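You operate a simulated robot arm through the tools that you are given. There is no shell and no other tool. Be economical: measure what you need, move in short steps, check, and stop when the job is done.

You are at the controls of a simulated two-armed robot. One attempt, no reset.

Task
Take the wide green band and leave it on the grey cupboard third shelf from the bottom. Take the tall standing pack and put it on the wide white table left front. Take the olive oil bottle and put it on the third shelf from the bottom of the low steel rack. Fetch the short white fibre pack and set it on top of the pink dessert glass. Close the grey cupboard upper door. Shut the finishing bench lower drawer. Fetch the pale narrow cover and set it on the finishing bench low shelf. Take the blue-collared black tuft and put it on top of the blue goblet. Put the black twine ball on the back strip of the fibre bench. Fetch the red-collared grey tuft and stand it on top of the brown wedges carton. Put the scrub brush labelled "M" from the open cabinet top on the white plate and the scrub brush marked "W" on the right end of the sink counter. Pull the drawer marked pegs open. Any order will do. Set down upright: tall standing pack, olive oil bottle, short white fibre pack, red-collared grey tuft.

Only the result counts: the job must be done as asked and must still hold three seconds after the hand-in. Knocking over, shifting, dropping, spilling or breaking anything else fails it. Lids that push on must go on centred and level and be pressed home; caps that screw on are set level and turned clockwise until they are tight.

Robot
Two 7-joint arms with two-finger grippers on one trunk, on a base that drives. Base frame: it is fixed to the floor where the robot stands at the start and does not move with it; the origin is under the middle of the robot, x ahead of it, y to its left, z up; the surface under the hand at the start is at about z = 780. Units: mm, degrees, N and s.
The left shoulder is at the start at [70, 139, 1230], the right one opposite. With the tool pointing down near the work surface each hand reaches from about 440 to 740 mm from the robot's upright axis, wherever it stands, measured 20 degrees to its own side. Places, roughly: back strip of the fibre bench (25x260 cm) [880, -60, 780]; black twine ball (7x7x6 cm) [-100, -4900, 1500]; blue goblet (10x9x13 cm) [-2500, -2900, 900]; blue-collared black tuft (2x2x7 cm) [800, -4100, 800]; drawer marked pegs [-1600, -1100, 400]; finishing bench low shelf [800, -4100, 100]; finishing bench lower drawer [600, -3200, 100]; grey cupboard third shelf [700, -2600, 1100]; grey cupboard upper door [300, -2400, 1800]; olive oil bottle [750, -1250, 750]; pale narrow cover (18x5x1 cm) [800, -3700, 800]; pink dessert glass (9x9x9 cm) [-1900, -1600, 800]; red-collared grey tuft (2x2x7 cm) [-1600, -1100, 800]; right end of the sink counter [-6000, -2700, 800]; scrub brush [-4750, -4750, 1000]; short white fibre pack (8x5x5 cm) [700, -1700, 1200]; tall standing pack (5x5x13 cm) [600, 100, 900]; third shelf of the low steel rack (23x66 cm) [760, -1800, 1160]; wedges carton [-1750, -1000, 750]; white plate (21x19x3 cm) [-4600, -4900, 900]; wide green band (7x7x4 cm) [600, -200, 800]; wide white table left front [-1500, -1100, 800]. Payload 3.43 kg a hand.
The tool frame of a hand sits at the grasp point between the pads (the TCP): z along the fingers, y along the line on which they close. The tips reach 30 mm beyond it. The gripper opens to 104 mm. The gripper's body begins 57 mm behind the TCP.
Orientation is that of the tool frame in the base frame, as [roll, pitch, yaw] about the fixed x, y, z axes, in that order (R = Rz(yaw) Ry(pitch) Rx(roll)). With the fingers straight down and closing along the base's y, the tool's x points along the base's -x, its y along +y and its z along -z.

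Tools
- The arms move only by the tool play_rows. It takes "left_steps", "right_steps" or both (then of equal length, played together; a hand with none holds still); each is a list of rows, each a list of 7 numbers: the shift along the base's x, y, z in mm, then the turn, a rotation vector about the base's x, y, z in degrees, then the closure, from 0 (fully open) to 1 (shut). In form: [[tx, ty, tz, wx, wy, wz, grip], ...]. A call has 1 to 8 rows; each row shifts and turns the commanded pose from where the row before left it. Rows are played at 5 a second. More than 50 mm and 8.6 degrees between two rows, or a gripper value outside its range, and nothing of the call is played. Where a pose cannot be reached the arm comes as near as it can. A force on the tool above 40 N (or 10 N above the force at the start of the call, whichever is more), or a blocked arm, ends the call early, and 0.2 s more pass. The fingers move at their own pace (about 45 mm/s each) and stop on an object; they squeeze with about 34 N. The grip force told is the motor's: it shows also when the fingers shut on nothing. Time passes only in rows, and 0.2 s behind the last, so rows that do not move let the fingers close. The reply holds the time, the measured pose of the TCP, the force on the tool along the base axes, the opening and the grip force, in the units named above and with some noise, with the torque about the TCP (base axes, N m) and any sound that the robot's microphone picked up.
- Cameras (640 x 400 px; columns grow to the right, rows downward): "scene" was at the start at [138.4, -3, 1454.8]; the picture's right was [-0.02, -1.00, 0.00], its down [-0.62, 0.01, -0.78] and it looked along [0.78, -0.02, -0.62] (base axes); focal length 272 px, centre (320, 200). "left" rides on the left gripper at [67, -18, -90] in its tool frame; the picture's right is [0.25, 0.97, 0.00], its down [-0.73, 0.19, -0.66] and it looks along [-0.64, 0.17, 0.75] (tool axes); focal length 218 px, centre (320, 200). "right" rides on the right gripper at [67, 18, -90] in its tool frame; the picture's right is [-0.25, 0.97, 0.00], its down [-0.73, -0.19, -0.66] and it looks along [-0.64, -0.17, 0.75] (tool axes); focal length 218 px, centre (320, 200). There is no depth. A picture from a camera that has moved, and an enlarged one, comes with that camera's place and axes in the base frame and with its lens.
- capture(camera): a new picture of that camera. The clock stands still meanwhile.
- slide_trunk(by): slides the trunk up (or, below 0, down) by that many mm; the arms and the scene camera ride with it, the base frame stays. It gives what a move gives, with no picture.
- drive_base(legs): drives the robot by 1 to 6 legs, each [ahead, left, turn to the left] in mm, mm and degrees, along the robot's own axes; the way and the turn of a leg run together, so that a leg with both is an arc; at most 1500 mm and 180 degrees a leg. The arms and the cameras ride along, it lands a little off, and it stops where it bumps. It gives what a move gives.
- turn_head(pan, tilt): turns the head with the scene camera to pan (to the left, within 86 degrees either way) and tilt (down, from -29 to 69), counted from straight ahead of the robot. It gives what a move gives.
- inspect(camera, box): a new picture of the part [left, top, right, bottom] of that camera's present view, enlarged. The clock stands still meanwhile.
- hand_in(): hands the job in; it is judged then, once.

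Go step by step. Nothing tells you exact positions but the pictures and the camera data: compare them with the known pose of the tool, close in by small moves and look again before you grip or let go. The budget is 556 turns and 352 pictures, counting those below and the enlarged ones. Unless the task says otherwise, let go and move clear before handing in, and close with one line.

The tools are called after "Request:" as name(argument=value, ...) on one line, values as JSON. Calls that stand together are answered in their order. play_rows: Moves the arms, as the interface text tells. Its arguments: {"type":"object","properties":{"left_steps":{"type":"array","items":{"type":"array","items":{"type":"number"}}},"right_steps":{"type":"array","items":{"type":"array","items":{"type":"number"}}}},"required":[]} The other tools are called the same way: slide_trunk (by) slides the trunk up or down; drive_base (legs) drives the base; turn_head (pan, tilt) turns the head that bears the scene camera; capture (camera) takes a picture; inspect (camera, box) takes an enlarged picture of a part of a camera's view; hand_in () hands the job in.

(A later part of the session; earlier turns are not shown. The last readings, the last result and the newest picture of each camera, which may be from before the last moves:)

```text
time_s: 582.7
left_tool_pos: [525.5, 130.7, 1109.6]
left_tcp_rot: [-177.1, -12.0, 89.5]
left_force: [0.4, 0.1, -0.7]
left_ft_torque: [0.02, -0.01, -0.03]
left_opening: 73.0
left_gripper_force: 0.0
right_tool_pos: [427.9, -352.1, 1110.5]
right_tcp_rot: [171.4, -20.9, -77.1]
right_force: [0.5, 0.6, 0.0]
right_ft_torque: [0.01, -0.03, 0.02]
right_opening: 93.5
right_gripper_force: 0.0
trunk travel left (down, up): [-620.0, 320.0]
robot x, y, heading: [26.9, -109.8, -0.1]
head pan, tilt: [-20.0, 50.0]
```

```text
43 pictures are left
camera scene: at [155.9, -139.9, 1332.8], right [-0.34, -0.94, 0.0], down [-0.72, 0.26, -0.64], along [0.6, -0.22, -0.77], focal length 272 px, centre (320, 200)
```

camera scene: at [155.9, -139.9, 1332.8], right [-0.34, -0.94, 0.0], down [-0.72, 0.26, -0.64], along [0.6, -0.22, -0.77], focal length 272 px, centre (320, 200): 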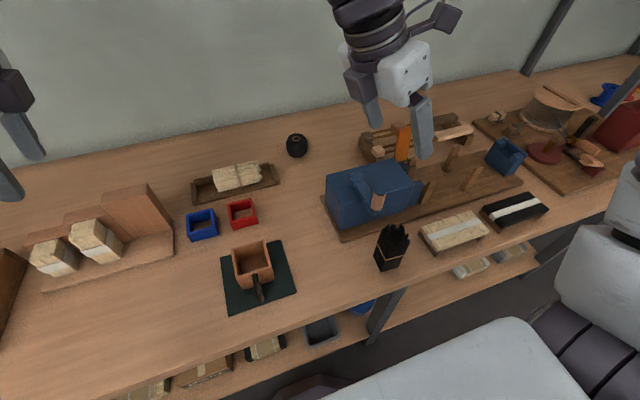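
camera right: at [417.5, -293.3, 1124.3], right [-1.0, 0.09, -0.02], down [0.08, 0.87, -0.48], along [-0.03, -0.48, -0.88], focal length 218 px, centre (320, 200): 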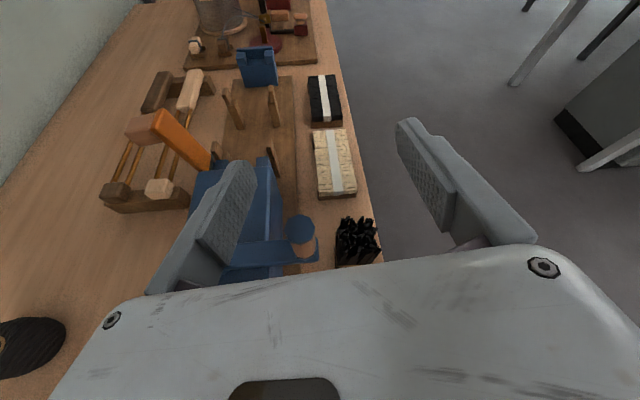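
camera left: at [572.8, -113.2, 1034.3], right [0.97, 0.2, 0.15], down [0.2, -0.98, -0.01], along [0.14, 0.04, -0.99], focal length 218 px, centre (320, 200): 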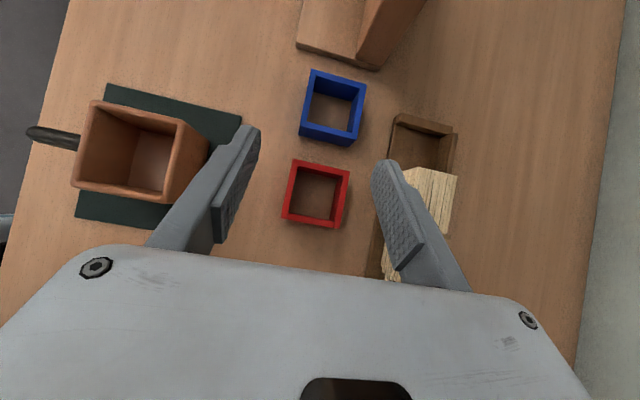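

The black bundle stands upright at about (375,-378). I'll pick it from above with the right hand and park it on a safe free spot first. I'm backing up and squaring the hand.

Request:
drive_base(legs=[[-270, 0, 0], [0, -95, 0]])

Request:
play_rows(right_steps=[[20, 0, 0, 7, 0, -4, 0.3], [20, 0, 0, 7, 0, -4, 0.3], [20, 0, 0, 7, 0, -4, 0.3], [20, 0, 0, 0, 0, 0, 0.3], [20, 0, 0, 0, 0, 0, 0.3], [20, 0, 0, 0, 0, 0, 0.3]])

```text
time_s: 585.4
left_tool_pos: [252.7, 36.8, 1109.4]
left_tcp_rot: [-177.1, -11.9, 89.7]
left_force: [-0.4, -0.5, -0.9]
left_ft_torque: [0.02, -0.03, 0.0]
left_opening: 72.8
left_gripper_force: 0.0
right_tool_pos: [157.1, -445.2, 1111.8]
right_tcp_rot: [171.4, -20.9, -77.0]
right_force: [-0.1, -0.4, 0.2]
right_ft_torque: [0.02, -0.04, 0.01]
right_opening: 93.4
right_gripper_force: 0.1
trunk travel left (down, up): [-620.0, 320.0]
robot x, y, heading: [-241.5, -205.8, 0.2]
head pan, tilt: [-20.0, 50.0]
```

```text
time_s: 586.8
left_tool_pos: [254.1, 35.3, 1108.8]
left_tcp_rot: [-177.1, -12.1, 89.7]
left_force: [-0.4, -0.1, -0.7]
left_ft_torque: [0.01, -0.01, 0.0]
left_opening: 72.4
left_gripper_force: 0.0
right_tool_pos: [278.5, -444.7, 1111.2]
right_tcp_rot: [173.8, 0.0, -89.6]
right_force: [0.7, 0.2, -1.1]
right_ft_torque: [-0.01, 0.02, -0.02]
right_opening: 72.9
right_gripper_force: 0.1
trunk travel left (down, up): [-620.0, 320.0]
robot x, y, heading: [-241.3, -208.8, 0.3]
head pan, tilt: [-20.0, 50.0]
```

Request:
play_rows(right_steps=[[33, 22, -30, 0, -6.2, 0, 0.25], [33, 22, -40, 0, 0, 0, 0.25], [32, 22, -40, 0, 0, 0, 0.25]])

Request:
capture(camera="right")

Request:
capture(camera="scene")

```text
refused: row 2 steps farther than a row can; nothing moved
```

```text
42 pictures are left
camera right: at [271.7, -512.1, 1199.8], right [-0.96, 0.25, 0.1], down [0.26, 0.73, 0.63], along [0.08, 0.64, -0.77], focal length 218 px, centre (320, 200)
```

right: 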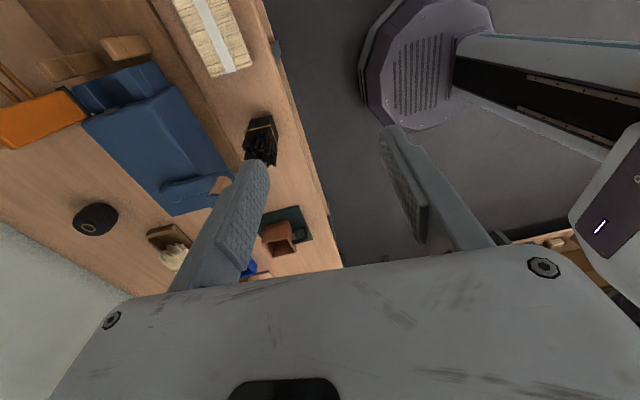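

```text
41 pictures are left
camera scene: at [-114.2, -234.0, 1332.7], right [-0.34, -0.94, 0.0], down [-0.72, 0.26, -0.64], along [0.6, -0.22, -0.77], focal length 272 px, centre (320, 200)
```

scene: 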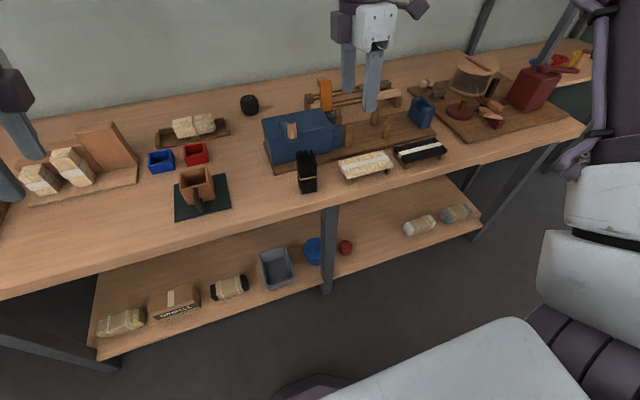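

Request:
play_rows(right_steps=[[19, 13, -18, 0, -6.2, 0, 0.25], [19, 13, -20, 0, 0, 0, 0.25], [19, 13, -20, 0, 0, 0, 0.25], [18, 13, -20, 0, 0, 0, 0.25], [18, 13, -20, 0, 0, 0, 0.25]])

Request:
capture(camera="right")

```text
time_s: 588.0
left_tool_pos: [254.8, 37.4, 1107.7]
left_tcp_rot: [-177.0, -12.0, 89.7]
left_force: [0.3, 0.2, 0.3]
left_ft_torque: [-0.01, 0.0, 0.0]
left_opening: 72.9
left_gripper_force: 0.1
right_tool_pos: [372.2, -378.8, 1009.6]
right_tcp_rot: [179.9, -0.2, -89.7]
right_force: [0.3, 0.2, -0.1]
right_ft_torque: [-0.04, -0.01, 0.0]
right_opening: 78.2
right_gripper_force: 0.1
trunk travel left (down, up): [-620.0, 320.0]
robot x, y, heading: [-240.5, -208.6, -0.1]
head pan, tilt: [-20.0, 50.0]
```

```text
40 pictures are left
camera right: at [356.0, -446.2, 1099.3], right [-0.97, 0.25, 0.0], down [0.19, 0.73, 0.66], along [0.16, 0.64, -0.76], focal length 218 px, centre (320, 200)
```

right: 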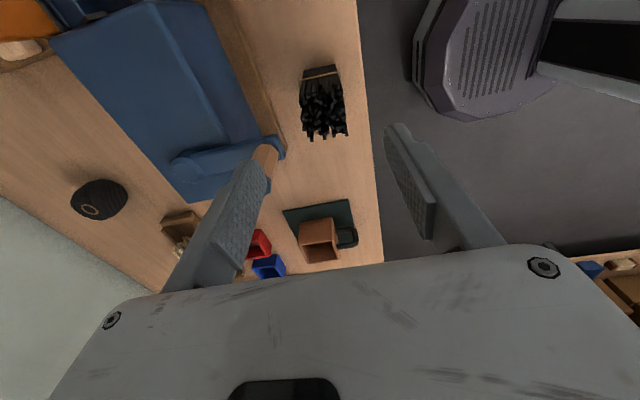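

Request:
play_rows(right_steps=[[-2, -9, -40, 0, 0, 0, 0.4], [0, 0, -40, 0, 0, 0, 0.4], [0, 0, -18, 0, 0, 0, 0.4]])

Request:
capture(camera="right")

```text
time_s: 588.8
left_tool_pos: [252.9, 36.3, 1109.5]
left_tcp_rot: [-177.1, -12.1, 89.5]
left_force: [-0.1, 0.5, -1.3]
left_ft_torque: [0.0, 0.0, -0.04]
left_opening: 72.9
left_gripper_force: 0.1
right_tool_pos: [368.9, -389.7, 913.7]
right_tcp_rot: [-180.0, -0.1, -89.6]
right_force: [-0.6, -0.8, 1.0]
right_ft_torque: [-0.04, 0.01, -0.02]
right_opening: 62.3
right_gripper_force: 0.1
trunk travel left (down, up): [-620.0, 320.0]
robot x, y, heading: [-240.1, -207.6, 0.1]
head pan, tilt: [-20.0, 50.0]
```

```text
39 pictures are left
camera right: at [352.0, -456.0, 1002.7], right [-0.97, 0.25, 0.0], down [0.18, 0.73, 0.66], along [0.16, 0.64, -0.75], focal length 218 px, centre (320, 200)
```

right: 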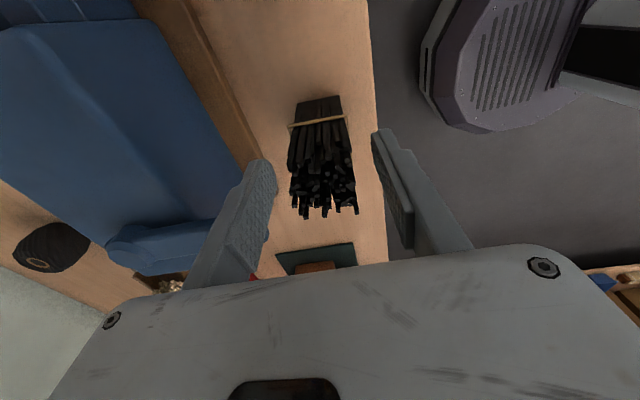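

Request:
play_rows(right_steps=[[0, 0, -14, 0, 0, 0, 0.4], [0, 0, 0, 0, 0, 0, 0.6], [0, 0, 0, 0, 0, 0, 0.9], [0, 0, 0, 0, 0, 0, 0.9], [0, 0, 30, 0, 0, 0, 0.9], [0, 0, 40, 0, 0, 0, 0.9], [0, 0, 45, 0, 0, 0, 0.9], [0, 0, 40, 0, 0, 0, 0.9]])

Request:
capture(camera="right")

```text
time_s: 590.6
left_tool_pos: [253.5, 37.6, 1109.1]
left_tcp_rot: [-177.2, -12.1, 89.6]
left_force: [-0.3, -0.1, -0.2]
left_ft_torque: [-0.05, -0.02, 0.02]
left_opening: 72.7
left_gripper_force: 0.1
right_tool_pos: [368.9, -389.6, 1057.9]
right_tcp_rot: [-179.9, -0.2, -89.5]
right_force: [0.3, 0.8, -1.5]
right_ft_torque: [0.0, -0.04, -0.01]
right_opening: 45.4
right_gripper_force: 34.0
trunk travel left (down, up): [-620.0, 320.0]
robot x, y, heading: [-238.7, -204.6, 0.2]
head pan, tilt: [-20.0, 50.0]
```

```text
38 pictures are left
camera right: at [351.3, -455.8, 1144.8], right [-0.97, 0.25, 0.0], down [0.18, 0.73, 0.66], along [0.16, 0.64, -0.76], focal length 218 px, centre (320, 200)
```

right: 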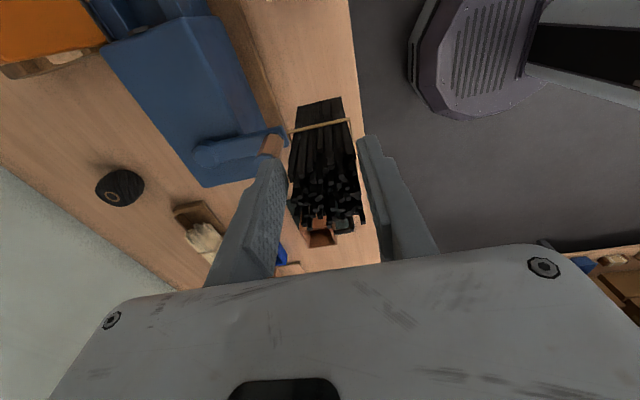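

The black bundle is held upright. I'm parking it on the free patch at about (585,-215).

Request:
drive_base(legs=[[216, 172, 0]])

Request:
play_rows(right_steps=[[0, 0, -40, 0, 0, 0, 0.9], [0, 0, -45, 0, 0, 0, 0.9], [0, 0, -45, 0, 0, 0, 0.9], [0, 0, -20, 0, 0, 0, 0.9]])

Request:
capture(camera="scene")

```text
time_s: 592.5
left_tool_pos: [469.0, 207.0, 1109.6]
left_tcp_rot: [-177.3, -12.0, 89.5]
left_force: [-0.4, 0.0, 0.5]
left_ft_torque: [0.01, 0.0, -0.04]
left_opening: 72.7
left_gripper_force: 0.0
right_tool_pos: [583.6, -219.7, 1055.3]
right_tcp_rot: [-179.9, 0.0, -89.6]
right_force: [0.0, 0.5, -0.3]
right_ft_torque: [0.0, 0.01, 0.02]
right_opening: 10.4
right_gripper_force: 0.1
trunk travel left (down, up): [-620.0, 320.0]
robot x, y, heading: [-21.6, -35.5, -0.2]
head pan, tilt: [-20.0, 50.0]
```

```text
time_s: 593.5
left_tool_pos: [469.3, 206.6, 1109.7]
left_tcp_rot: [-177.0, -12.1, 89.6]
left_force: [-0.6, -0.8, 0.1]
left_ft_torque: [0.0, 0.02, 0.02]
left_opening: 72.9
left_gripper_force: 0.1
right_tool_pos: [584.2, -219.5, 903.3]
right_tcp_rot: [-179.9, 0.0, -89.7]
right_force: [0.1, -0.6, -0.7]
right_ft_torque: [-0.01, 0.03, 0.0]
right_opening: 10.5
right_gripper_force: 0.0
trunk travel left (down, up): [-620.0, 320.0]
robot x, y, heading: [-25.9, -36.1, 0.1]
head pan, tilt: [-20.0, 50.0]
```

```text
37 pictures are left
camera scene: at [100.6, -63.2, 1332.8], right [-0.34, -0.94, 0.0], down [-0.72, 0.26, -0.64], along [0.6, -0.22, -0.77], focal length 272 px, centre (320, 200)
```

scene: 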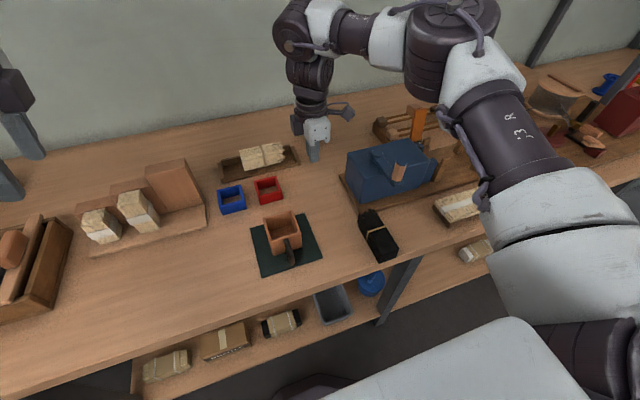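

It slipped from the grip (too close to the loose tips) and now lies on the bench front. I'm checking its pose.

Request:
inspect(camera="scene", box=[340, 190, 420, 280])

```text
4.44 times, centred on (380, 235) of scene
camera zoom: at [100.6, -63.2, 1332.8], right [-0.34, -0.94, 0.0], down [-0.72, 0.26, -0.64], along [0.6, -0.22, -0.77], focal length 1208 px, centre (53, 44)
```

zoom: 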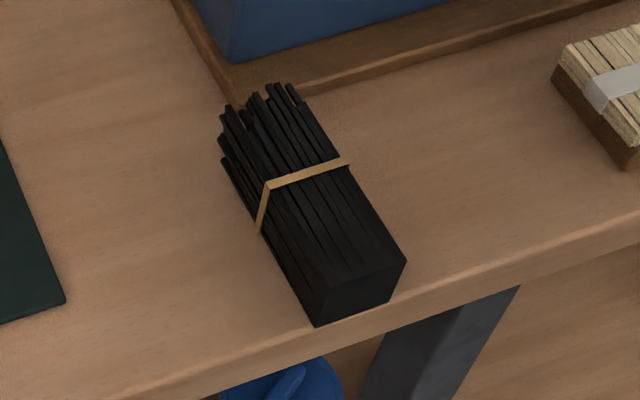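

It lies along x with its base toward me, which is convenient: the left hand can grip across it and swing it up to a forward-pointing pose. I'm raising the right hand, backing off, and reorienting the left hand.

Request:
play_rows(right_steps=[[0, 0, 45, 0, 0, 0, 0.6], [0, 0, 45, 0, 0, 0, 0.6], [0, 0, 45, 0, 0, 0, 0.6], [0, 0, 45, 0, 0, 0, 0.6], [0, 0, 30, 0, 0, 0, 0.6], [0, 0, 0, 0, 0, 0, 0.6], [0, 0, 0, 0, 0, 0, 0.6]], left_steps=[[0, 0, 0, -6, 0, 0, 0.3], [0, 0, 0, -6, 0, 0, 0.3], [0, 0, 0, 0, 0, 8.5, 0.3], [0, 0, 0, 0, 0, 8.5, 0.3], [0, 0, 0, 0, 0, 8.5, 0.3], [0, 0, 0, 0, 0, 8.5, 0.3], [0, 0, 0, 0, 0, 8.5, 0.3]])

Request:
play_rows(left_steps=[[0, 0, 0, 0, 0, 8.5, 0.3], [0, 0, 0, 0, 0, 8.5, 0.3], [0, 0, 0, 0, 0, 8.5, 0.3], [0, 0, 0, 0, 0, 8.5, 0.3], [0, 0, 0, 0, 0, 8.5, 0.3], [0, 0, 0, 0, 0, 5, 0.3]])

Request:
drive_base(legs=[[-205, 0, 0], [0, -385, 0]])

```text
time_s: 595.1
left_tool_pos: [470.5, 207.4, 1109.6]
left_tcp_rot: [-177.2, -0.1, 132.2]
left_force: [0.2, -0.6, 0.5]
left_ft_torque: [0.02, -0.01, -0.03]
left_opening: 72.7
left_gripper_force: 0.1
right_tool_pos: [582.9, -218.2, 1113.9]
right_tcp_rot: [-179.7, -0.2, -89.6]
right_force: [-0.2, -0.1, 0.2]
right_ft_torque: [0.0, 0.02, -0.01]
right_opening: 41.7
right_gripper_force: 0.1
trunk travel left (down, up): [-620.0, 320.0]
robot x, y, heading: [-22.4, -37.4, 0.2]
head pan, tilt: [-20.0, 50.0]
```

```text
time_s: 596.5
left_tool_pos: [469.0, 206.7, 1109.4]
left_tcp_rot: [-177.3, 0.0, 179.7]
left_force: [-0.6, 0.0, -0.1]
left_ft_torque: [0.02, 0.0, -0.03]
left_opening: 72.9
left_gripper_force: 0.0
right_tool_pos: [583.5, -219.4, 1115.0]
right_tcp_rot: [-179.7, -0.2, -89.6]
right_force: [0.0, 0.5, -0.7]
right_ft_torque: [-0.02, -0.01, -0.01]
right_opening: 41.5
right_gripper_force: 0.1
trunk travel left (down, up): [-620.0, 320.0]
robot x, y, heading: [-26.4, -35.8, -0.0]
head pan, tilt: [-20.0, 50.0]
```

```text
time_s: 600.1
left_tool_pos: [266.4, -174.6, 1108.3]
left_tcp_rot: [-177.3, -0.1, 179.5]
left_force: [0.3, -0.2, -0.1]
left_ft_torque: [-0.02, 0.0, 0.02]
left_opening: 73.0
left_gripper_force: 0.2
right_tool_pos: [380.9, -602.2, 1114.4]
right_tcp_rot: [-179.8, -0.3, -89.5]
right_force: [-0.2, 0.5, -0.2]
right_ft_torque: [-0.01, 0.01, -0.01]
right_opening: 41.6
right_gripper_force: 0.2
trunk travel left (down, up): [-620.0, 320.0]
robot x, y, heading: [-229.6, -418.1, -0.0]
head pan, tilt: [-20.0, 50.0]
```

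Request:
play_rows(left_steps=[[25, -28, -28, 0, 5, 0, 0.3], [25, -28, -28, 0, 5, 0, 0.3], [28, -30, -25, 0, 5, 0, 0.3], [30, -32, -20, 0, 5, 0, 0.3], [0, 0, -40, 0, 0, 0, 0.3]])

Request:
turn_head(pan=0, tilt=45)

Request:
capture(camera="left")

Request:
capture(camera="scene")

```text
time_s: 601.4
left_tool_pos: [337.1, -282.4, 974.5]
left_tcp_rot: [-177.0, -20.3, 179.6]
left_force: [0.2, -0.3, 0.3]
left_ft_torque: [0.0, 0.02, 0.0]
left_opening: 72.7
left_gripper_force: 0.1
left hand out of reach, approached as far as the arm can: row 4
right_tool_pos: [381.9, -600.7, 1114.3]
right_tcp_rot: [-179.8, -0.3, -89.5]
right_force: [0.6, 0.2, 0.4]
right_ft_torque: [0.01, 0.03, -0.01]
right_opening: 41.5
right_gripper_force: 0.1
trunk travel left (down, up): [-620.0, 320.0]
robot x, y, heading: [-228.2, -417.5, 0.2]
head pan, tilt: [-20.0, 50.0]
```

```text
time_s: 602.2
left_tool_pos: [333.9, -282.9, 976.5]
left_tcp_rot: [-177.1, -20.1, 179.6]
left_force: [0.9, -0.2, -0.2]
left_ft_torque: [0.0, -0.01, -0.02]
left_opening: 72.6
left_gripper_force: 0.0
right_tool_pos: [380.4, -602.0, 1114.8]
right_tcp_rot: [-179.8, -0.3, -89.6]
right_force: [0.5, 0.6, 0.6]
right_ft_torque: [0.0, -0.02, 0.02]
right_opening: 41.6
right_gripper_force: 0.0
trunk travel left (down, up): [-620.0, 320.0]
robot x, y, heading: [-224.5, -419.5, 0.1]
head pan, tilt: [0.0, 45.0]
```

```text
35 pictures are left
camera left: at [302.6, -295.9, 1084.2], right [-0.25, 0.97, 0.04], down [0.91, 0.22, 0.36], along [0.34, 0.13, -0.93], focal length 218 px, centre (320, 200)
```

left: 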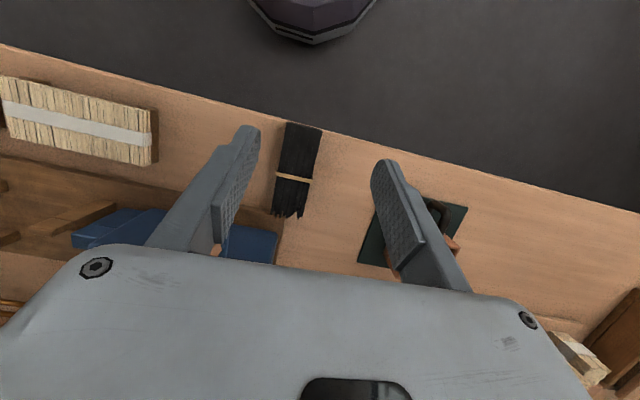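

```text
34 pictures are left
camera scene: at [-93.5, -420.5, 1339.7], right [0.0, -1.0, 0.0], down [-0.71, 0.0, -0.71], along [0.71, 0.0, -0.71], focal length 272 px, centre (320, 200)
```

scene: 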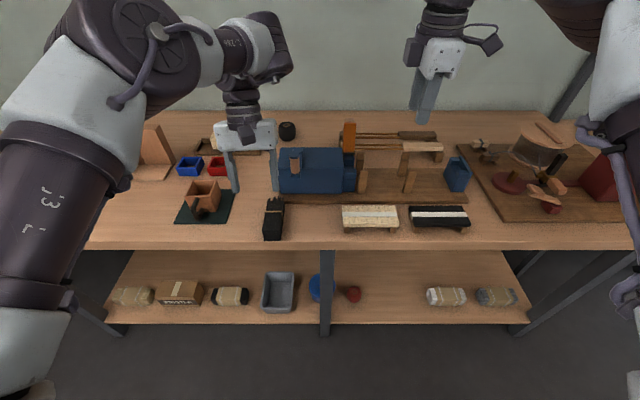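

Request:
drive_base(legs=[[42, -16, 0]])

Request:
play_rows(left_steps=[[0, 0, -40, 0, 0, 0, 0.25], [0, 0, -40, 0, 0, 0, 0.25], [0, 0, -35, 0, 0, 0, 0.25]])

Request:
capture(camera="left")

```text
time_s: 603.1
left_tool_pos: [372.8, -295.9, 977.5]
left_tcp_rot: [-177.0, -19.8, 179.7]
left_force: [-0.8, 0.0, -0.3]
left_ft_torque: [0.01, -0.02, 0.0]
left_opening: 72.8
left_gripper_force: 0.1
right_tool_pos: [418.3, -615.6, 1118.1]
right_tcp_rot: [-179.4, -0.3, -89.5]
right_force: [0.7, 0.1, 0.4]
right_ft_torque: [-0.03, -0.05, -0.01]
right_opening: 41.8
right_gripper_force: 0.1
trunk travel left (down, up): [-620.0, 320.0]
robot x, y, heading: [-186.1, -434.1, 0.4]
head pan, tilt: [0.0, 45.0]
```

```text
time_s: 603.9
left_tool_pos: [379.0, -297.7, 860.8]
left_tcp_rot: [-177.1, -20.1, 179.7]
left_force: [0.7, -0.5, 0.2]
left_ft_torque: [0.0, 0.01, -0.01]
left_opening: 78.0
left_gripper_force: 0.0
right_tool_pos: [423.1, -618.5, 1114.2]
right_tcp_rot: [-179.8, -0.1, -89.5]
right_force: [0.5, 0.5, -0.2]
right_ft_torque: [-0.02, 0.06, -0.03]
right_opening: 41.6
right_gripper_force: 0.0
trunk travel left (down, up): [-620.0, 320.0]
robot x, y, heading: [-184.3, -432.9, 0.3]
head pan, tilt: [0.0, 45.0]
```

```text
33 pictures are left
camera left: at [346.5, -310.7, 967.8], right [-0.25, 0.97, 0.04], down [0.91, 0.22, 0.36], along [0.34, 0.13, -0.93], focal length 218 px, centre (320, 200)
```

left: 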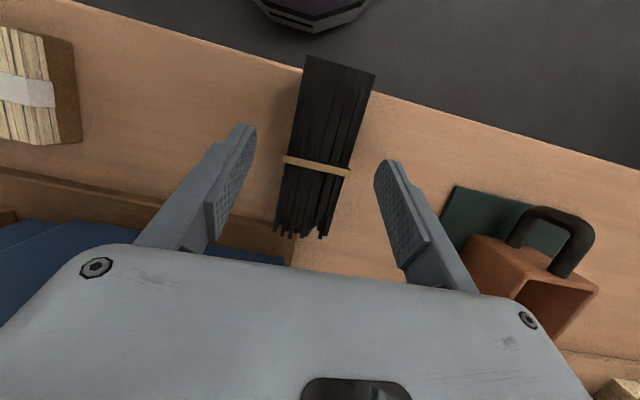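

Request:
play_rows(left_steps=[[0, -1, -25, 0, 0, 0, 0.25], [0, 0, -20, 0, 0, 0, 0.25], [0, 0, 0, 0, 0, 0, 0.6], [0, 0, 0, 0, 0, 0, 0.9], [0, 0, 0, 0, 0, 0, 0.9]])

Request:
play_rows(left_steps=[[0, 0, 30, 0, 0, 0, 0.9], [0, 0, 40, 0, 0, 0, 0.9], [0, 0, 40, 0, 0, 0, 0.9], [0, 0, 30, 0, -7, 0, 0.9], [0, 0, 20, 0, -8, 0, 0.9], [0, 0, 0, 0, -8, 0, 0.9], [0, 0, 0, 0, -8, 0, 0.9]])

Request:
capture(camera="left")

```text
time_s: 604.2
left_tool_pos: [378.9, -301.1, 857.2]
left_tcp_rot: [-176.3, -19.2, 179.5]
left_force: [-11.1, 1.3, 18.3]
left_ft_torque: [-1.01, -1.33, -0.51]
left_opening: 78.0
left_gripper_force: 0.0
right_tool_pos: [419.3, -616.3, 1115.4]
right_tcp_rot: [-179.6, -0.2, -89.4]
right_force: [-0.3, -0.4, -1.4]
right_ft_torque: [0.0, -0.01, 0.01]
right_opening: 41.6
right_gripper_force: 0.0
trunk travel left (down, up): [-620.0, 320.0]
robot x, y, heading: [-185.0, -437.8, 0.3]
head pan, tilt: [0.0, 45.0]
stopped in row 1 (left hand): the force on the tool passed its limit at 54 N (the readings are from after the stop); the commanded pose is now the measured one
```

```text
time_s: 605.8
left_tool_pos: [380.1, -298.4, 1015.9]
left_tcp_rot: [-176.6, 11.8, 179.7]
left_force: [0.0, 0.6, -0.5]
left_ft_torque: [-0.01, 0.01, -0.03]
left_opening: 10.4
left_gripper_force: 0.0
right_tool_pos: [422.7, -615.7, 1115.8]
right_tcp_rot: [-179.6, -0.2, -89.5]
right_force: [0.1, -0.2, -0.2]
right_ft_torque: [0.01, 0.01, 0.0]
right_opening: 41.8
right_gripper_force: 0.1
trunk travel left (down, up): [-620.0, 320.0]
robot x, y, heading: [-187.7, -430.9, 0.6]
head pan, tilt: [0.0, 45.0]
```

```text
32 pictures are left
camera left: at [295.9, -310.0, 1090.0], right [-0.23, 0.97, -0.11], down [0.58, 0.23, 0.78], along [0.78, 0.12, -0.62], focal length 218 px, centre (320, 200)
```

left: 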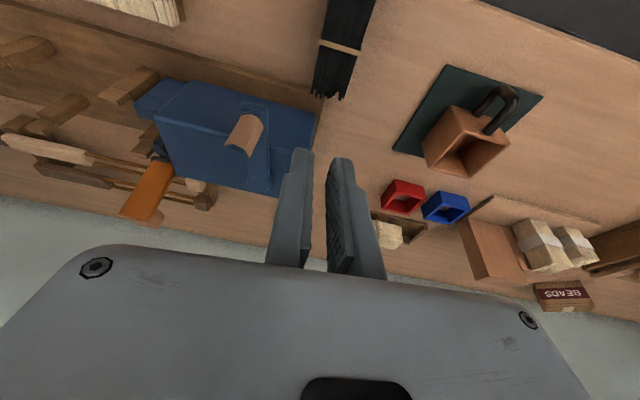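

The tilted hand touched the machine. With a vertical grip there's room, and I can swing the bundle up with the hand's camera hanging beyond the bench's front edge. I'm retrying.

Request:
play_rows(left_steps=[[-2, 0, 0, 0, 6, 0, 0.5], [-2, 0, -20, 0, 5.8, 0, 0.25], [0, 0, -40, 0, 0, 0, 0.25], [0, 0, -40, 0, 0, 0, 0.25], [0, 0, -40, 0, 0, 0, 0.25]])

Request:
capture(camera="left")

```text
time_s: 607.0
left_tool_pos: [376.6, -300.1, 874.5]
left_tcp_rot: [-176.7, -0.2, 179.7]
left_force: [0.1, 0.1, -0.5]
left_ft_torque: [0.0, 0.01, 0.03]
left_opening: 78.1
left_gripper_force: 0.1
right_tool_pos: [423.4, -616.1, 1113.2]
right_tcp_rot: [-179.7, -0.2, -89.5]
right_force: [0.0, 0.0, -0.1]
right_ft_torque: [0.0, 0.0, 0.0]
right_opening: 41.6
right_gripper_force: 0.0
trunk travel left (down, up): [-620.0, 320.0]
robot x, y, heading: [-185.9, -435.3, -0.1]
head pan, tilt: [0.0, 45.0]
```

```text
31 pictures are left
camera left: at [310.2, -312.0, 964.1], right [-0.25, 0.97, -0.06], down [0.73, 0.23, 0.64], along [0.63, 0.12, -0.76], focal length 218 px, centre (320, 200)
```

left: 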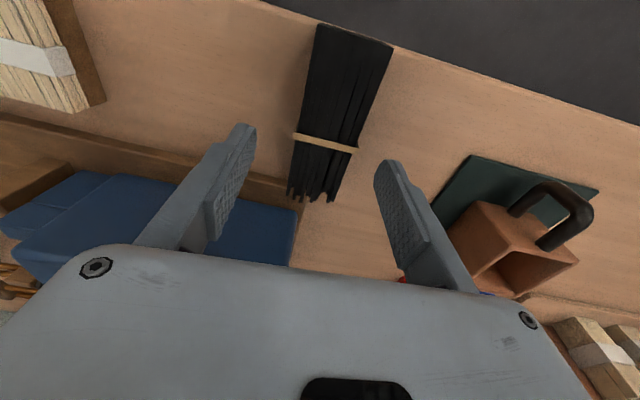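

Request:
play_rows(left_steps=[[-2, 0, -30, 0, 0, 0, 0.25], [0, 0, -28, 0, 0, 0, 0.25], [0, 0, 0, 0, 0, 0, 0.6], [0, 0, 0, 0, 0, 0, 0.9], [0, 0, 0, 0, 0, 0, 0.9]])

```text
time_s: 608.2
left_tool_pos: [374.4, -298.7, 816.4]
left_tcp_rot: [-176.6, -0.2, 179.7]
left_force: [0.4, 0.8, -0.3]
left_ft_torque: [0.07, -0.09, 0.0]
left_opening: 45.3
left_gripper_force: 32.9
right_tool_pos: [422.1, -617.5, 1114.9]
right_tcp_rot: [-179.7, -0.2, -89.5]
right_force: [0.0, -0.4, 0.1]
right_ft_torque: [-0.05, 0.02, 0.01]
right_opening: 41.5
right_gripper_force: 0.0
trunk travel left (down, up): [-620.0, 320.0]
robot x, y, heading: [-188.9, -434.1, 0.2]
head pan, tilt: [0.0, 45.0]
```

Gripped. I'm lifting and swinging it upright.

Request:
play_rows(left_steps=[[0, 0, 30, 0, 0, 0, 0.9], [0, 0, 40, 0, 0, 0, 0.9], [0, 0, 40, 0, 0, 0, 0.9], [0, 0, 20, 0, -8.2, 0, 0.9], [0, 0, 10, 0, -8.2, 0, 0.9], [0, 0, 0, 0, -8.2, 0, 0.9], [0, 0, 0, 0, -8.2, 0, 0.9], [0, 0, 0, 0, -8.2, 0, 0.9]])

Request:
play_rows(left_steps=[[0, 0, 0, 0, -8.2, 0, 0.9], [0, 0, 0, 0, -8.2, 0, 0.9], [0, 0, 0, 0, -8.2, 0, 0.9], [0, 0, 0, 0, -8.2, 0, 0.9], [0, 0, 0, 0, -8.2, 0, 0.9], [0, 0, 0, 0, -8, 0, 0.9]])

Request:
capture(camera="scene")

```text
time_s: 610.0
left_tool_pos: [382.4, -293.7, 955.0]
left_tcp_rot: [-176.9, 40.8, 179.6]
left_force: [0.1, 0.7, -0.9]
left_ft_torque: [0.02, 0.0, -0.01]
left_opening: 44.9
left_gripper_force: 34.2
left hand out of reach, approached as far as the arm can: row 8
right_tool_pos: [422.7, -615.5, 1114.3]
right_tcp_rot: [-179.7, -0.3, -89.5]
right_force: [-0.6, 0.3, -0.3]
right_ft_torque: [-0.01, 0.03, 0.02]
right_opening: 41.5
right_gripper_force: 0.0
trunk travel left (down, up): [-620.0, 320.0]
robot x, y, heading: [-188.0, -436.2, 0.1]
head pan, tilt: [0.0, 45.0]
```

```text
time_s: 611.4
left_tool_pos: [393.6, -295.4, 952.8]
left_tcp_rot: [102.3, 89.7, 99.4]
left_force: [-0.1, 0.7, -1.2]
left_ft_torque: [0.04, -0.01, 0.0]
left_opening: 45.3
left_gripper_force: 34.0
left hand out of reach, approached as far as the arm can: row 1, 2, 4
right_tool_pos: [423.1, -616.9, 1113.9]
right_tcp_rot: [-179.7, -0.2, -89.4]
right_force: [-0.8, -0.1, -0.6]
right_ft_torque: [0.03, 0.01, -0.02]
right_opening: 41.4
right_gripper_force: 0.1
trunk travel left (down, up): [-620.0, 320.0]
robot x, y, heading: [-185.6, -440.1, 0.3]
head pan, tilt: [0.0, 45.0]
```

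```text
30 pictures are left
camera scene: at [-50.6, -435.5, 1339.6], right [0.0, -1.0, 0.0], down [-0.71, 0.0, -0.71], along [0.71, 0.0, -0.71], focal length 272 px, centre (320, 200)
```

scene: 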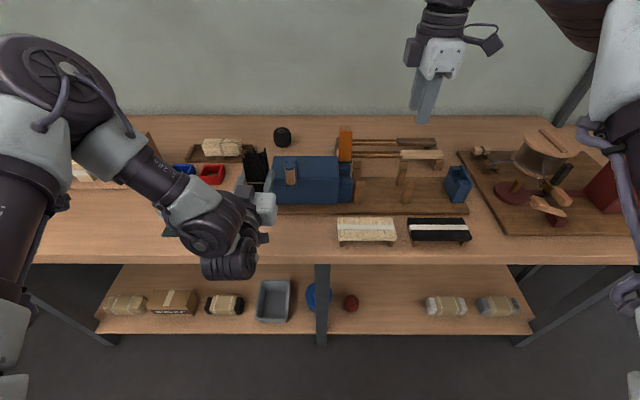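

The bundle is upright in the hand. I'll stand it on the free bench front at about (372,-30), with the hand's camera beyond the edge.

Request:
drive_base(legs=[[-22, 265, 0]])

Request:
slide_trunk(by=-95)

Request:
capture(camera="scene")

```text
time_s: 613.3
left_tool_pos: [370.5, -30.3, 952.6]
left_tcp_rot: [123.5, 89.5, 120.4]
left_force: [0.4, 0.0, -2.1]
left_ft_torque: [0.01, -0.01, 0.02]
left_opening: 44.9
left_gripper_force: 33.9
right_tool_pos: [399.1, -351.1, 1115.1]
right_tcp_rot: [-179.8, -0.2, -89.5]
right_force: [-0.1, 0.7, -0.2]
right_ft_torque: [0.04, 0.01, 0.0]
right_opening: 41.7
right_gripper_force: 0.0
trunk travel left (down, up): [-620.0, 320.0]
robot x, y, heading: [-208.1, -166.9, 0.2]
head pan, tilt: [0.0, 45.0]
```

```text
time_s: 614.6
left_tool_pos: [370.6, -29.8, 858.2]
left_tcp_rot: [122.1, 89.5, 118.9]
left_force: [-0.2, 0.1, -1.2]
left_ft_torque: [-0.01, 0.0, 0.03]
left_opening: 45.0
left_gripper_force: 34.2
right_tool_pos: [398.9, -350.8, 1019.8]
right_tcp_rot: [-179.7, -0.1, -89.5]
right_force: [-0.8, -0.9, 0.4]
right_ft_torque: [0.01, 0.02, 0.02]
right_opening: 41.6
right_gripper_force: 0.1
trunk travel left (down, up): [-525.0, 415.0]
robot x, y, heading: [-206.7, -169.9, 0.0]
head pan, tilt: [0.0, 45.0]
```

```text
29 pictures are left
camera scene: at [-74.5, -168.8, 1244.8], right [0.0, -1.0, 0.0], down [-0.71, 0.0, -0.71], along [0.71, 0.0, -0.71], focal length 272 px, centre (320, 200)
```

scene: 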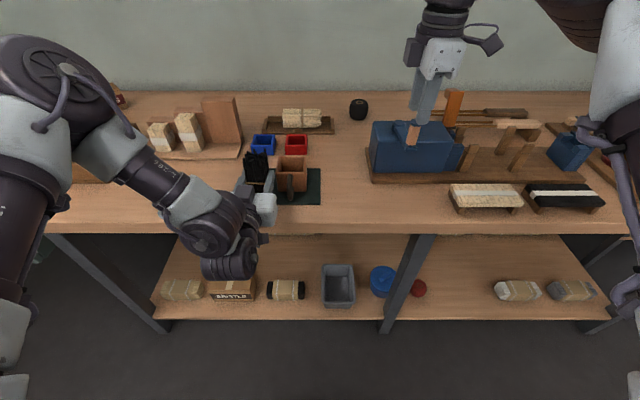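

Request:
play_rows(left_steps=[[0, 0, -6, 0, 0, 0, 0.9], [0, 0, -5, 0, 0, 0, 0.9], [0, 0, -4, 0, 0, 0, 0.9], [0, 0, -4, 0, 0, 0, 0.9], [0, 0, -3, 0, 0, 0, 0.9], [0, 0, 0, 0, 0, 0, 0.9]])

```text
time_s: 616.0
left_tool_pos: [366.9, -32.2, 840.5]
left_tcp_rot: [67.8, 89.4, 65.3]
left_force: [3.2, 13.2, 28.0]
left_ft_torque: [0.11, -0.44, 0.21]
left_opening: 45.3
left_gripper_force: 33.7
left hand out of reach, approached as far as the arm can: row 4
right_tool_pos: [396.4, -349.9, 1021.6]
right_tcp_rot: [-179.4, -0.3, -89.4]
right_force: [0.2, 0.6, -0.3]
right_ft_torque: [0.02, 0.0, -0.02]
right_opening: 41.7
right_gripper_force: 0.0
trunk travel left (down, up): [-525.0, 415.0]
robot x, y, heading: [-208.2, -168.4, 0.3]
head pan, tilt: [0.0, 45.0]
```

Standing on the bench. I'm easing, opening, and backing straight away.

Request:
play_rows(left_steps=[[0, 0, 2, 0, 0, 0, 0.9], [0, 0, 0, 0, 0, 0, 0.5], [0, 0, 0, 0, 0, 0, 0.3], [0, 0, 0, 0, 0, 0, 0.25]])

Request:
drive_base(legs=[[-220, 0, 0]])

Request:
capture(camera="scene")

```text
time_s: 617.0
left_tool_pos: [368.4, -34.9, 838.7]
left_tcp_rot: [129.6, 89.3, 126.8]
left_force: [0.2, -0.7, -0.6]
left_ft_torque: [-0.02, -0.01, 0.01]
left_opening: 78.1
left_gripper_force: 0.1
right_tool_pos: [399.2, -350.6, 1018.9]
right_tcp_rot: [-179.7, -0.1, -89.5]
right_force: [-0.3, 0.4, -0.6]
right_ft_torque: [0.01, 0.02, -0.01]
right_opening: 41.5
right_gripper_force: 0.1
trunk travel left (down, up): [-525.0, 415.0]
robot x, y, heading: [-207.3, -169.5, 0.1]
head pan, tilt: [0.0, 45.0]
```

```text
time_s: 618.7
left_tool_pos: [150.0, -32.7, 839.5]
left_tcp_rot: [123.1, 89.5, 120.4]
left_force: [0.9, 0.1, -0.2]
left_ft_torque: [-0.02, 0.02, 0.0]
left_opening: 77.9
left_gripper_force: 0.1
right_tool_pos: [180.0, -349.4, 1019.9]
right_tcp_rot: [-179.7, -0.3, -89.4]
right_force: [-0.3, 0.0, -1.1]
right_ft_torque: [0.0, -0.02, 0.01]
right_opening: 41.7
right_gripper_force: 0.1
trunk travel left (down, up): [-525.0, 415.0]
robot x, y, heading: [-426.2, -165.5, 0.1]
head pan, tilt: [0.0, 45.0]
```

```text
28 pictures are left
camera scene: at [-293.9, -169.1, 1244.7], right [0.0, -1.0, 0.0], down [-0.71, 0.0, -0.71], along [0.71, 0.0, -0.71], focal length 272 px, centre (320, 200)
```

scene: 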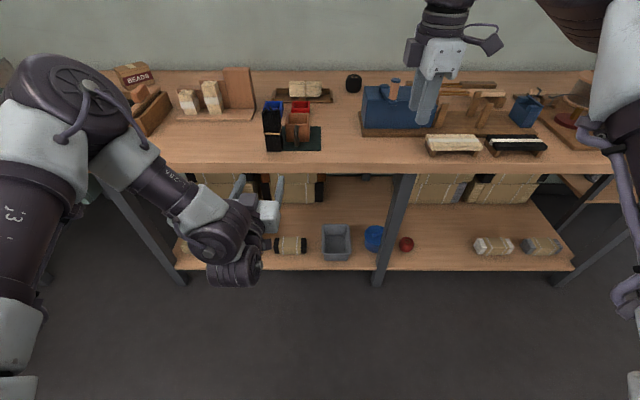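

The black bundle stands safely at the front. Now the pale bundle: the left hand goes vertical, then yaws −90° so it can grip across it.

Request:
slide_trunk(by=95)

Request:
play_rows(left_steps=[[0, 0, 20, 0, 8.4, 0, 0.3], [0, 0, 20, 0, 8.4, 0, 0.3], [0, 0, 20, 0, 8.4, 0, 0.3], [0, 0, 20, 0, 8.4, 0, 0.3], [0, 0, 20, 0, 8.4, 0, 0.3], [0, 0, 10, 0, 8.4, 0, 0.3], [0, 0, 0, 0, 8.4, 0, 0.3], [0, 0, 0, 0, 8.4, 0, 0.3]])

Request:
play_rows(left_steps=[[0, 0, 0, 0, 8.4, 0, 0.3], [0, 0, 0, 0, 8.4, 0, 0.3], [0, 0, 0, 0, 6, 0, 0.3], [0, 0, 0, 0, 0, -8.5, 0.3], [0, 0, 0, 0, 0, -8.5, 0.3], [0, 0, 0, 0, 0, -8.5, 0.3], [0, 0, 0, 0, 0, -8.5, 0.3], [0, 0, 0, 0, 0, -8.5, 0.3]])

Request:
play_rows(left_steps=[[0, 0, 0, 0, 0, -8.5, 0.3], [0, 0, 0, 0, 0, -8.5, 0.3], [0, 0, 0, 0, 0, -8.5, 0.3], [0, 0, 0, 0, 0, -8.5, 0.3], [0, 0, 0, 0, 0, -8.5, 0.3], [0, 0, 0, 0, 0, -5, 0.3]])

```text
time_s: 620.0
left_tool_pos: [149.0, -32.1, 933.7]
left_tcp_rot: [126.2, 89.4, 123.5]
left_force: [-0.4, -0.5, 0.6]
left_ft_torque: [0.0, 0.02, 0.0]
left_opening: 78.0
left_gripper_force: 0.0
right_tool_pos: [180.7, -350.3, 1114.5]
right_tcp_rot: [-179.7, -0.2, -89.4]
right_force: [0.5, -0.4, -0.5]
right_ft_torque: [0.03, 0.03, 0.06]
right_opening: 41.7
right_gripper_force: 0.1
trunk travel left (down, up): [-620.0, 320.0]
robot x, y, heading: [-430.3, -169.3, 0.0]
head pan, tilt: [0.0, 45.0]
```

```text
time_s: 621.8
left_tool_pos: [134.0, -115.6, 989.4]
left_tcp_rot: [-172.0, 52.0, 178.3]
left_force: [-0.6, -0.2, 0.0]
left_ft_torque: [0.03, 0.02, 0.01]
left_opening: 72.7
left_gripper_force: 0.0
left hand out of reach, approached as far as the arm can: row 2, 3, 4, 5, 6
right_tool_pos: [181.4, -350.7, 1113.8]
right_tcp_rot: [-179.8, -0.2, -89.5]
right_force: [0.3, -0.3, 0.2]
right_ft_torque: [0.0, 0.0, 0.02]
right_opening: 41.4
right_gripper_force: 0.0
trunk travel left (down, up): [-620.0, 320.0]
robot x, y, heading: [-426.3, -168.9, 0.2]
head pan, tilt: [0.0, 45.0]
```

```text
time_s: 623.8
left_tool_pos: [178.8, -63.5, 893.9]
left_tcp_rot: [-175.9, 30.5, 145.5]
left_force: [-0.1, -0.6, -0.2]
left_ft_torque: [-0.03, -0.01, -0.01]
left_opening: 72.6
left_gripper_force: 0.1
left hand out of reach, approached as far as the arm can: row 2, 3, 5, 6, 7, 8
right_tool_pos: [181.1, -350.1, 1114.6]
right_tcp_rot: [-179.7, -0.2, -89.5]
right_force: [0.0, -0.1, -0.3]
right_ft_torque: [0.0, 0.0, -0.03]
right_opening: 41.5
right_gripper_force: 0.1
trunk travel left (down, up): [-620.0, 320.0]
robot x, y, heading: [-429.5, -163.7, 0.0]
head pan, tilt: [0.0, 45.0]
stopped in row 8 (left hand): the arm was blocked; the commanded pose is now the measured one
```

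```text
time_s: 625.4
left_tool_pos: [153.0, -28.9, 780.6]
left_tcp_rot: [-178.3, 29.5, 109.7]
left_force: [-0.6, -0.6, 0.5]
left_ft_torque: [0.01, 0.0, 0.01]
left_opening: 72.7
left_gripper_force: 0.1
left hand out of reach, approached as far as the arm can: row 1, 2, 3, 4, 5, 6
right_tool_pos: [179.8, -349.8, 1113.8]
right_tcp_rot: [-179.7, -0.2, -89.4]
right_force: [0.0, 0.4, 1.0]
right_ft_torque: [0.01, -0.02, -0.01]
right_opening: 41.4
right_gripper_force: 0.1
trunk travel left (down, up): [-620.0, 320.0]
robot x, y, heading: [-426.6, -172.2, 0.4]
head pan, tilt: [0.0, 45.0]
stopped in row 6 (left hand): the arm was blocked; the commanded pose is now the measured one
```

The left arm folded too tightly. I'm moving it outward first, then finishing the reorientation.

Request:
play_rows(left_steps=[[10, 35, 25, 0, 0, 0, 0.3], [15, 35, 30, 0, 0, 0, 0.3], [15, 30, 35, 0, 0, 0, 0.3], [15, 25, 40, 0, 0, 0, 0.3], [10, 20, 40, 0, 0, 0, 0.3], [10, 15, 40, 0, 0, 0, 0.3], [10, 10, 40, 0, 0, 0, 0.3]])

Request:
play_rows(left_steps=[[0, 0, 0, 7, 2, 0, 0.3], [0, 0, 0, 7, 2, 0, 0.3], [0, 0, 0, 7, 2, 0, 0.3], [0, 0, 0, 7, 2, 0, 0.3], [0, 0, 0, 0, 0, -7, 0.3], [0, 0, 0, 0, 0, -7, 0.3], [0, 0, 0, 0, 0, -6, 0.3]])

```text
time_s: 627.0
left_tool_pos: [163.8, 11.5, 777.4]
left_tcp_rot: [-178.2, 29.8, 109.7]
left_force: [-0.2, 0.0, 0.1]
left_ft_torque: [0.03, 0.0, 0.01]
left_opening: 73.1
left_gripper_force: 0.2
left hand out of reach, approached as far as the arm can: row 1, 2, 3, 4, 5, 6, 7
right_tool_pos: [179.5, -351.0, 1114.2]
right_tcp_rot: [-179.7, -0.2, -89.4]
right_force: [-0.4, -0.1, 0.9]
right_ft_torque: [-0.03, 0.0, 0.02]
right_opening: 41.8
right_gripper_force: 0.1
trunk travel left (down, up): [-620.0, 320.0]
robot x, y, heading: [-424.2, -170.2, 0.4]
head pan, tilt: [0.0, 45.0]
```

```text
time_s: 628.6
left_tool_pos: [156.4, 11.9, 753.4]
left_tcp_rot: [-180.0, 0.7, 89.0]
left_force: [0.3, -0.5, -0.4]
left_ft_torque: [-0.01, -0.01, 0.03]
left_opening: 72.7
left_gripper_force: 0.0
left hand out of reach, approached as far as the arm can: row 3, 4
right_tool_pos: [180.3, -350.7, 1114.0]
right_tcp_rot: [-179.8, -0.2, -89.3]
right_force: [-0.1, 0.1, 0.1]
right_ft_torque: [0.03, -0.03, -0.01]
right_opening: 41.5
right_gripper_force: 0.1
trunk travel left (down, up): [-620.0, 320.0]
robot x, y, heading: [-426.2, -167.5, -0.1]
head pan, tilt: [0.0, 45.0]
```

Orientation recovered. I'm raising and moving in over the pale bundle.

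Request:
play_rows(left_steps=[[0, 0, 45, 0, 0, 0, 0.3], [0, 0, 45, 0, 0, 0, 0.3], [0, 0, 45, 0, 0, 0, 0.3], [0, 0, 45, 0, 0, 0, 0.3], [0, 0, 45, 0, 0, 0, 0.3], [0, 0, 45, 0, 0, 0, 0.3]])

Request:
drive_base(legs=[[0, -110, 0], [455, 0, 0]])

Request:
play_rows(left_steps=[[20, 0, -10, 0, 0, 0, 0.3], [25, 0, -20, 0, 0, 0, 0.3], [25, 0, -30, 0, 0, 0, 0.3], [20, 0, -30, 0, 0, 0, 0.3]])

Request:
capture(camera="left")

```text
time_s: 630.0
left_tool_pos: [166.2, 0.5, 763.4]
left_tcp_rot: [-180.0, 0.7, 89.2]
left_force: [0.9, -0.7, -0.9]
left_ft_torque: [0.01, 0.0, -0.02]
left_opening: 72.7
left_gripper_force: 0.1
left hand out of reach, approached as far as the arm can: row 1, 2, 3, 4, 5, 6
right_tool_pos: [180.1, -350.4, 1113.3]
right_tcp_rot: [-179.8, -0.3, -89.3]
right_force: [0.1, 0.2, -0.5]
right_ft_torque: [-0.01, -0.02, 0.01]
right_opening: 41.6
right_gripper_force: 0.1
trunk travel left (down, up): [-620.0, 320.0]
robot x, y, heading: [-424.6, -168.3, 0.1]
head pan, tilt: [0.0, 45.0]
```

```text
time_s: 632.2
left_tool_pos: [275.8, -110.8, 758.8]
left_tcp_rot: [-178.2, 0.6, 89.2]
left_force: [-27.8, 3.6, 14.9]
left_ft_torque: [0.1, -1.21, 0.46]
left_opening: 52.1
left_gripper_force: 0.1
right_tool_pos: [296.9, -459.5, 1115.3]
right_tcp_rot: [-179.5, -0.1, -89.3]
right_force: [0.5, -0.1, 0.2]
right_ft_torque: [0.01, 0.04, 0.03]
right_opening: 41.5
right_gripper_force: 0.1
trunk travel left (down, up): [-620.0, 320.0]
robot x, y, heading: [-310.0, -278.8, 0.1]
head pan, tilt: [0.0, 45.0]
stopped in leg 2: the force on the tool passed its limit at 63 N (the readings are from after the stop); the commanded pose is now the measured one
```

```text
time_s: 632.6
left_tool_pos: [281.0, -108.5, 756.5]
left_tcp_rot: [-178.0, 0.6, 89.3]
left_force: [-40.7, -0.1, 26.0]
left_ft_torque: [0.33, -1.96, 0.46]
left_opening: 44.0
left_gripper_force: 0.0
right_tool_pos: [287.9, -459.8, 1120.9]
right_tcp_rot: [-179.2, -0.1, -89.2]
right_force: [-0.8, -0.3, 0.0]
right_ft_torque: [-0.04, 0.03, -0.01]
right_opening: 41.4
right_gripper_force: 0.0
trunk travel left (down, up): [-620.0, 320.0]
robot x, y, heading: [-307.8, -280.2, 0.3]
head pan, tilt: [0.0, 45.0]
stopped in row 1 (left hand): the force on the tool passed its limit at 49 N (the readings are from after the stop); the commanded pose is now the measured one
```

```text
27 pictures are left
camera left: at [265.1, -41.9, 846.3], right [0.97, 0.24, -0.04], down [0.2, -0.72, 0.66], along [0.13, -0.65, -0.75], focal length 218 px, centre (320, 200)
```

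left: 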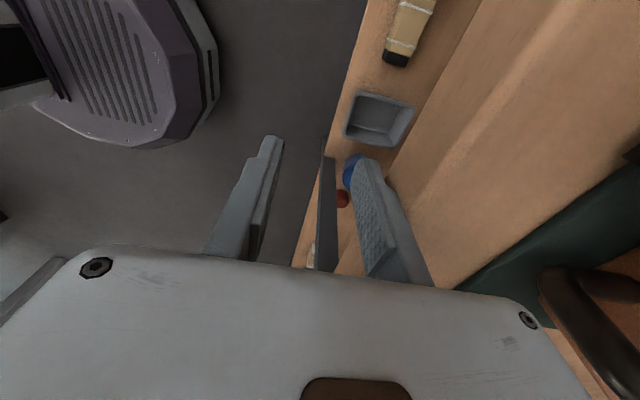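

I drove with the hand still low; that's a press on the bench edge only. I'm backing off at once and using the trunk to lift.

Request:
drive_base(legs=[[-200, 0, 0]])

Request:
slide_trunk(by=300)

Request:
capture(camera="scene")

```text
time_s: 634.1
left_tool_pos: [88.1, -111.1, 751.1]
left_tcp_rot: [-177.9, 0.7, 89.1]
left_force: [0.1, -0.5, -1.0]
left_ft_torque: [0.01, 0.03, -0.02]
left_opening: 72.9
left_gripper_force: 0.1
right_tool_pos: [98.3, -461.0, 1114.9]
right_tcp_rot: [-179.5, -0.3, -89.4]
right_force: [-0.6, -0.3, -0.4]
right_ft_torque: [-0.01, 0.0, -0.01]
right_opening: 41.8
right_gripper_force: 0.1
trunk travel left (down, up): [-620.0, 320.0]
robot x, y, heading: [-508.4, -278.5, 0.3]
head pan, tilt: [0.0, 45.0]
```

```text
time_s: 637.1
left_tool_pos: [87.4, -110.7, 1050.3]
left_tcp_rot: [-177.7, 0.7, 89.2]
left_force: [0.0, 0.3, 0.6]
left_ft_torque: [0.01, 0.01, 0.03]
left_opening: 72.8
left_gripper_force: 0.0
right_tool_pos: [98.4, -460.4, 1415.2]
right_tcp_rot: [-179.7, -0.2, -89.4]
right_force: [-0.3, -0.1, 0.5]
right_ft_torque: [-0.01, 0.0, 0.03]
right_opening: 41.5
right_gripper_force: 0.0
trunk travel left (down, up): [-920.0, 20.0]
robot x, y, heading: [-507.4, -279.8, 0.2]
head pan, tilt: [0.0, 45.0]
```

```text
26 pictures are left
camera scene: at [-375.0, -279.8, 1639.6], right [0.0, -1.0, 0.0], down [-0.71, 0.0, -0.71], along [0.71, 0.0, -0.71], focal length 272 px, centre (320, 200)
```

scene: 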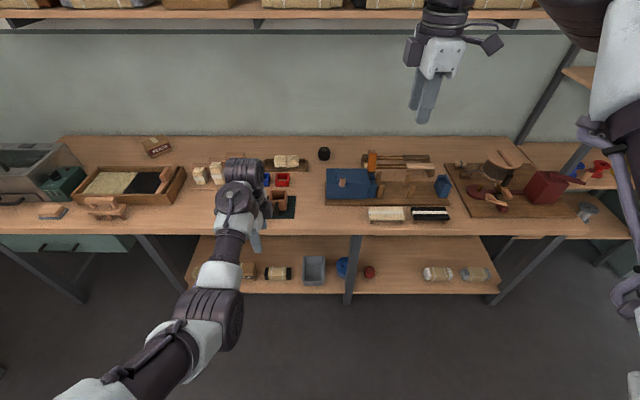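

The right arm is in a good configuration for the same lift-and-lean I did before, so I'll use it for the pale bundle. First I bring the left arm to a safe raised posture out to the side.

Request:
play_rows(left_steps=[[-10, 35, 30, 0, 0, 8, 0.3], [-10, 35, 30, 0, 0, 8, 0.3], [-10, 35, 30, 0, 0, 8, 0.3], [-10, 35, 30, 0, 0, 8, 0.3], [-10, 30, 35, 0, 0, 8, 0.3], [-10, 30, 35, 0, 0, 8, 0.3], [-10, 30, 35, 0, 0, 8, 0.3], [-10, 30, 35, 0, 0, 8, 0.3]])

```text
time_s: 639.0
left_tool_pos: [-167.8, 41.3, 953.2]
left_tcp_rot: [-178.0, 0.8, 147.3]
left_force: [-0.4, 0.0, 0.2]
left_ft_torque: [-0.01, -0.03, 0.02]
left_opening: 73.0
left_gripper_force: 0.0
left hand out of reach, approached as far as the arm can: row 1, 2, 3, 4, 5, 6, 7, 8
right_tool_pos: [97.8, -462.1, 1416.7]
right_tcp_rot: [-179.5, -0.1, -89.4]
right_force: [-0.7, -1.1, -0.1]
right_ft_torque: [-0.02, -0.01, 0.02]
right_opening: 41.6
right_gripper_force: 0.1
trunk travel left (down, up): [-920.0, 20.0]
robot x, y, heading: [-511.2, -279.1, 0.1]
head pan, tilt: [0.0, 45.0]
```

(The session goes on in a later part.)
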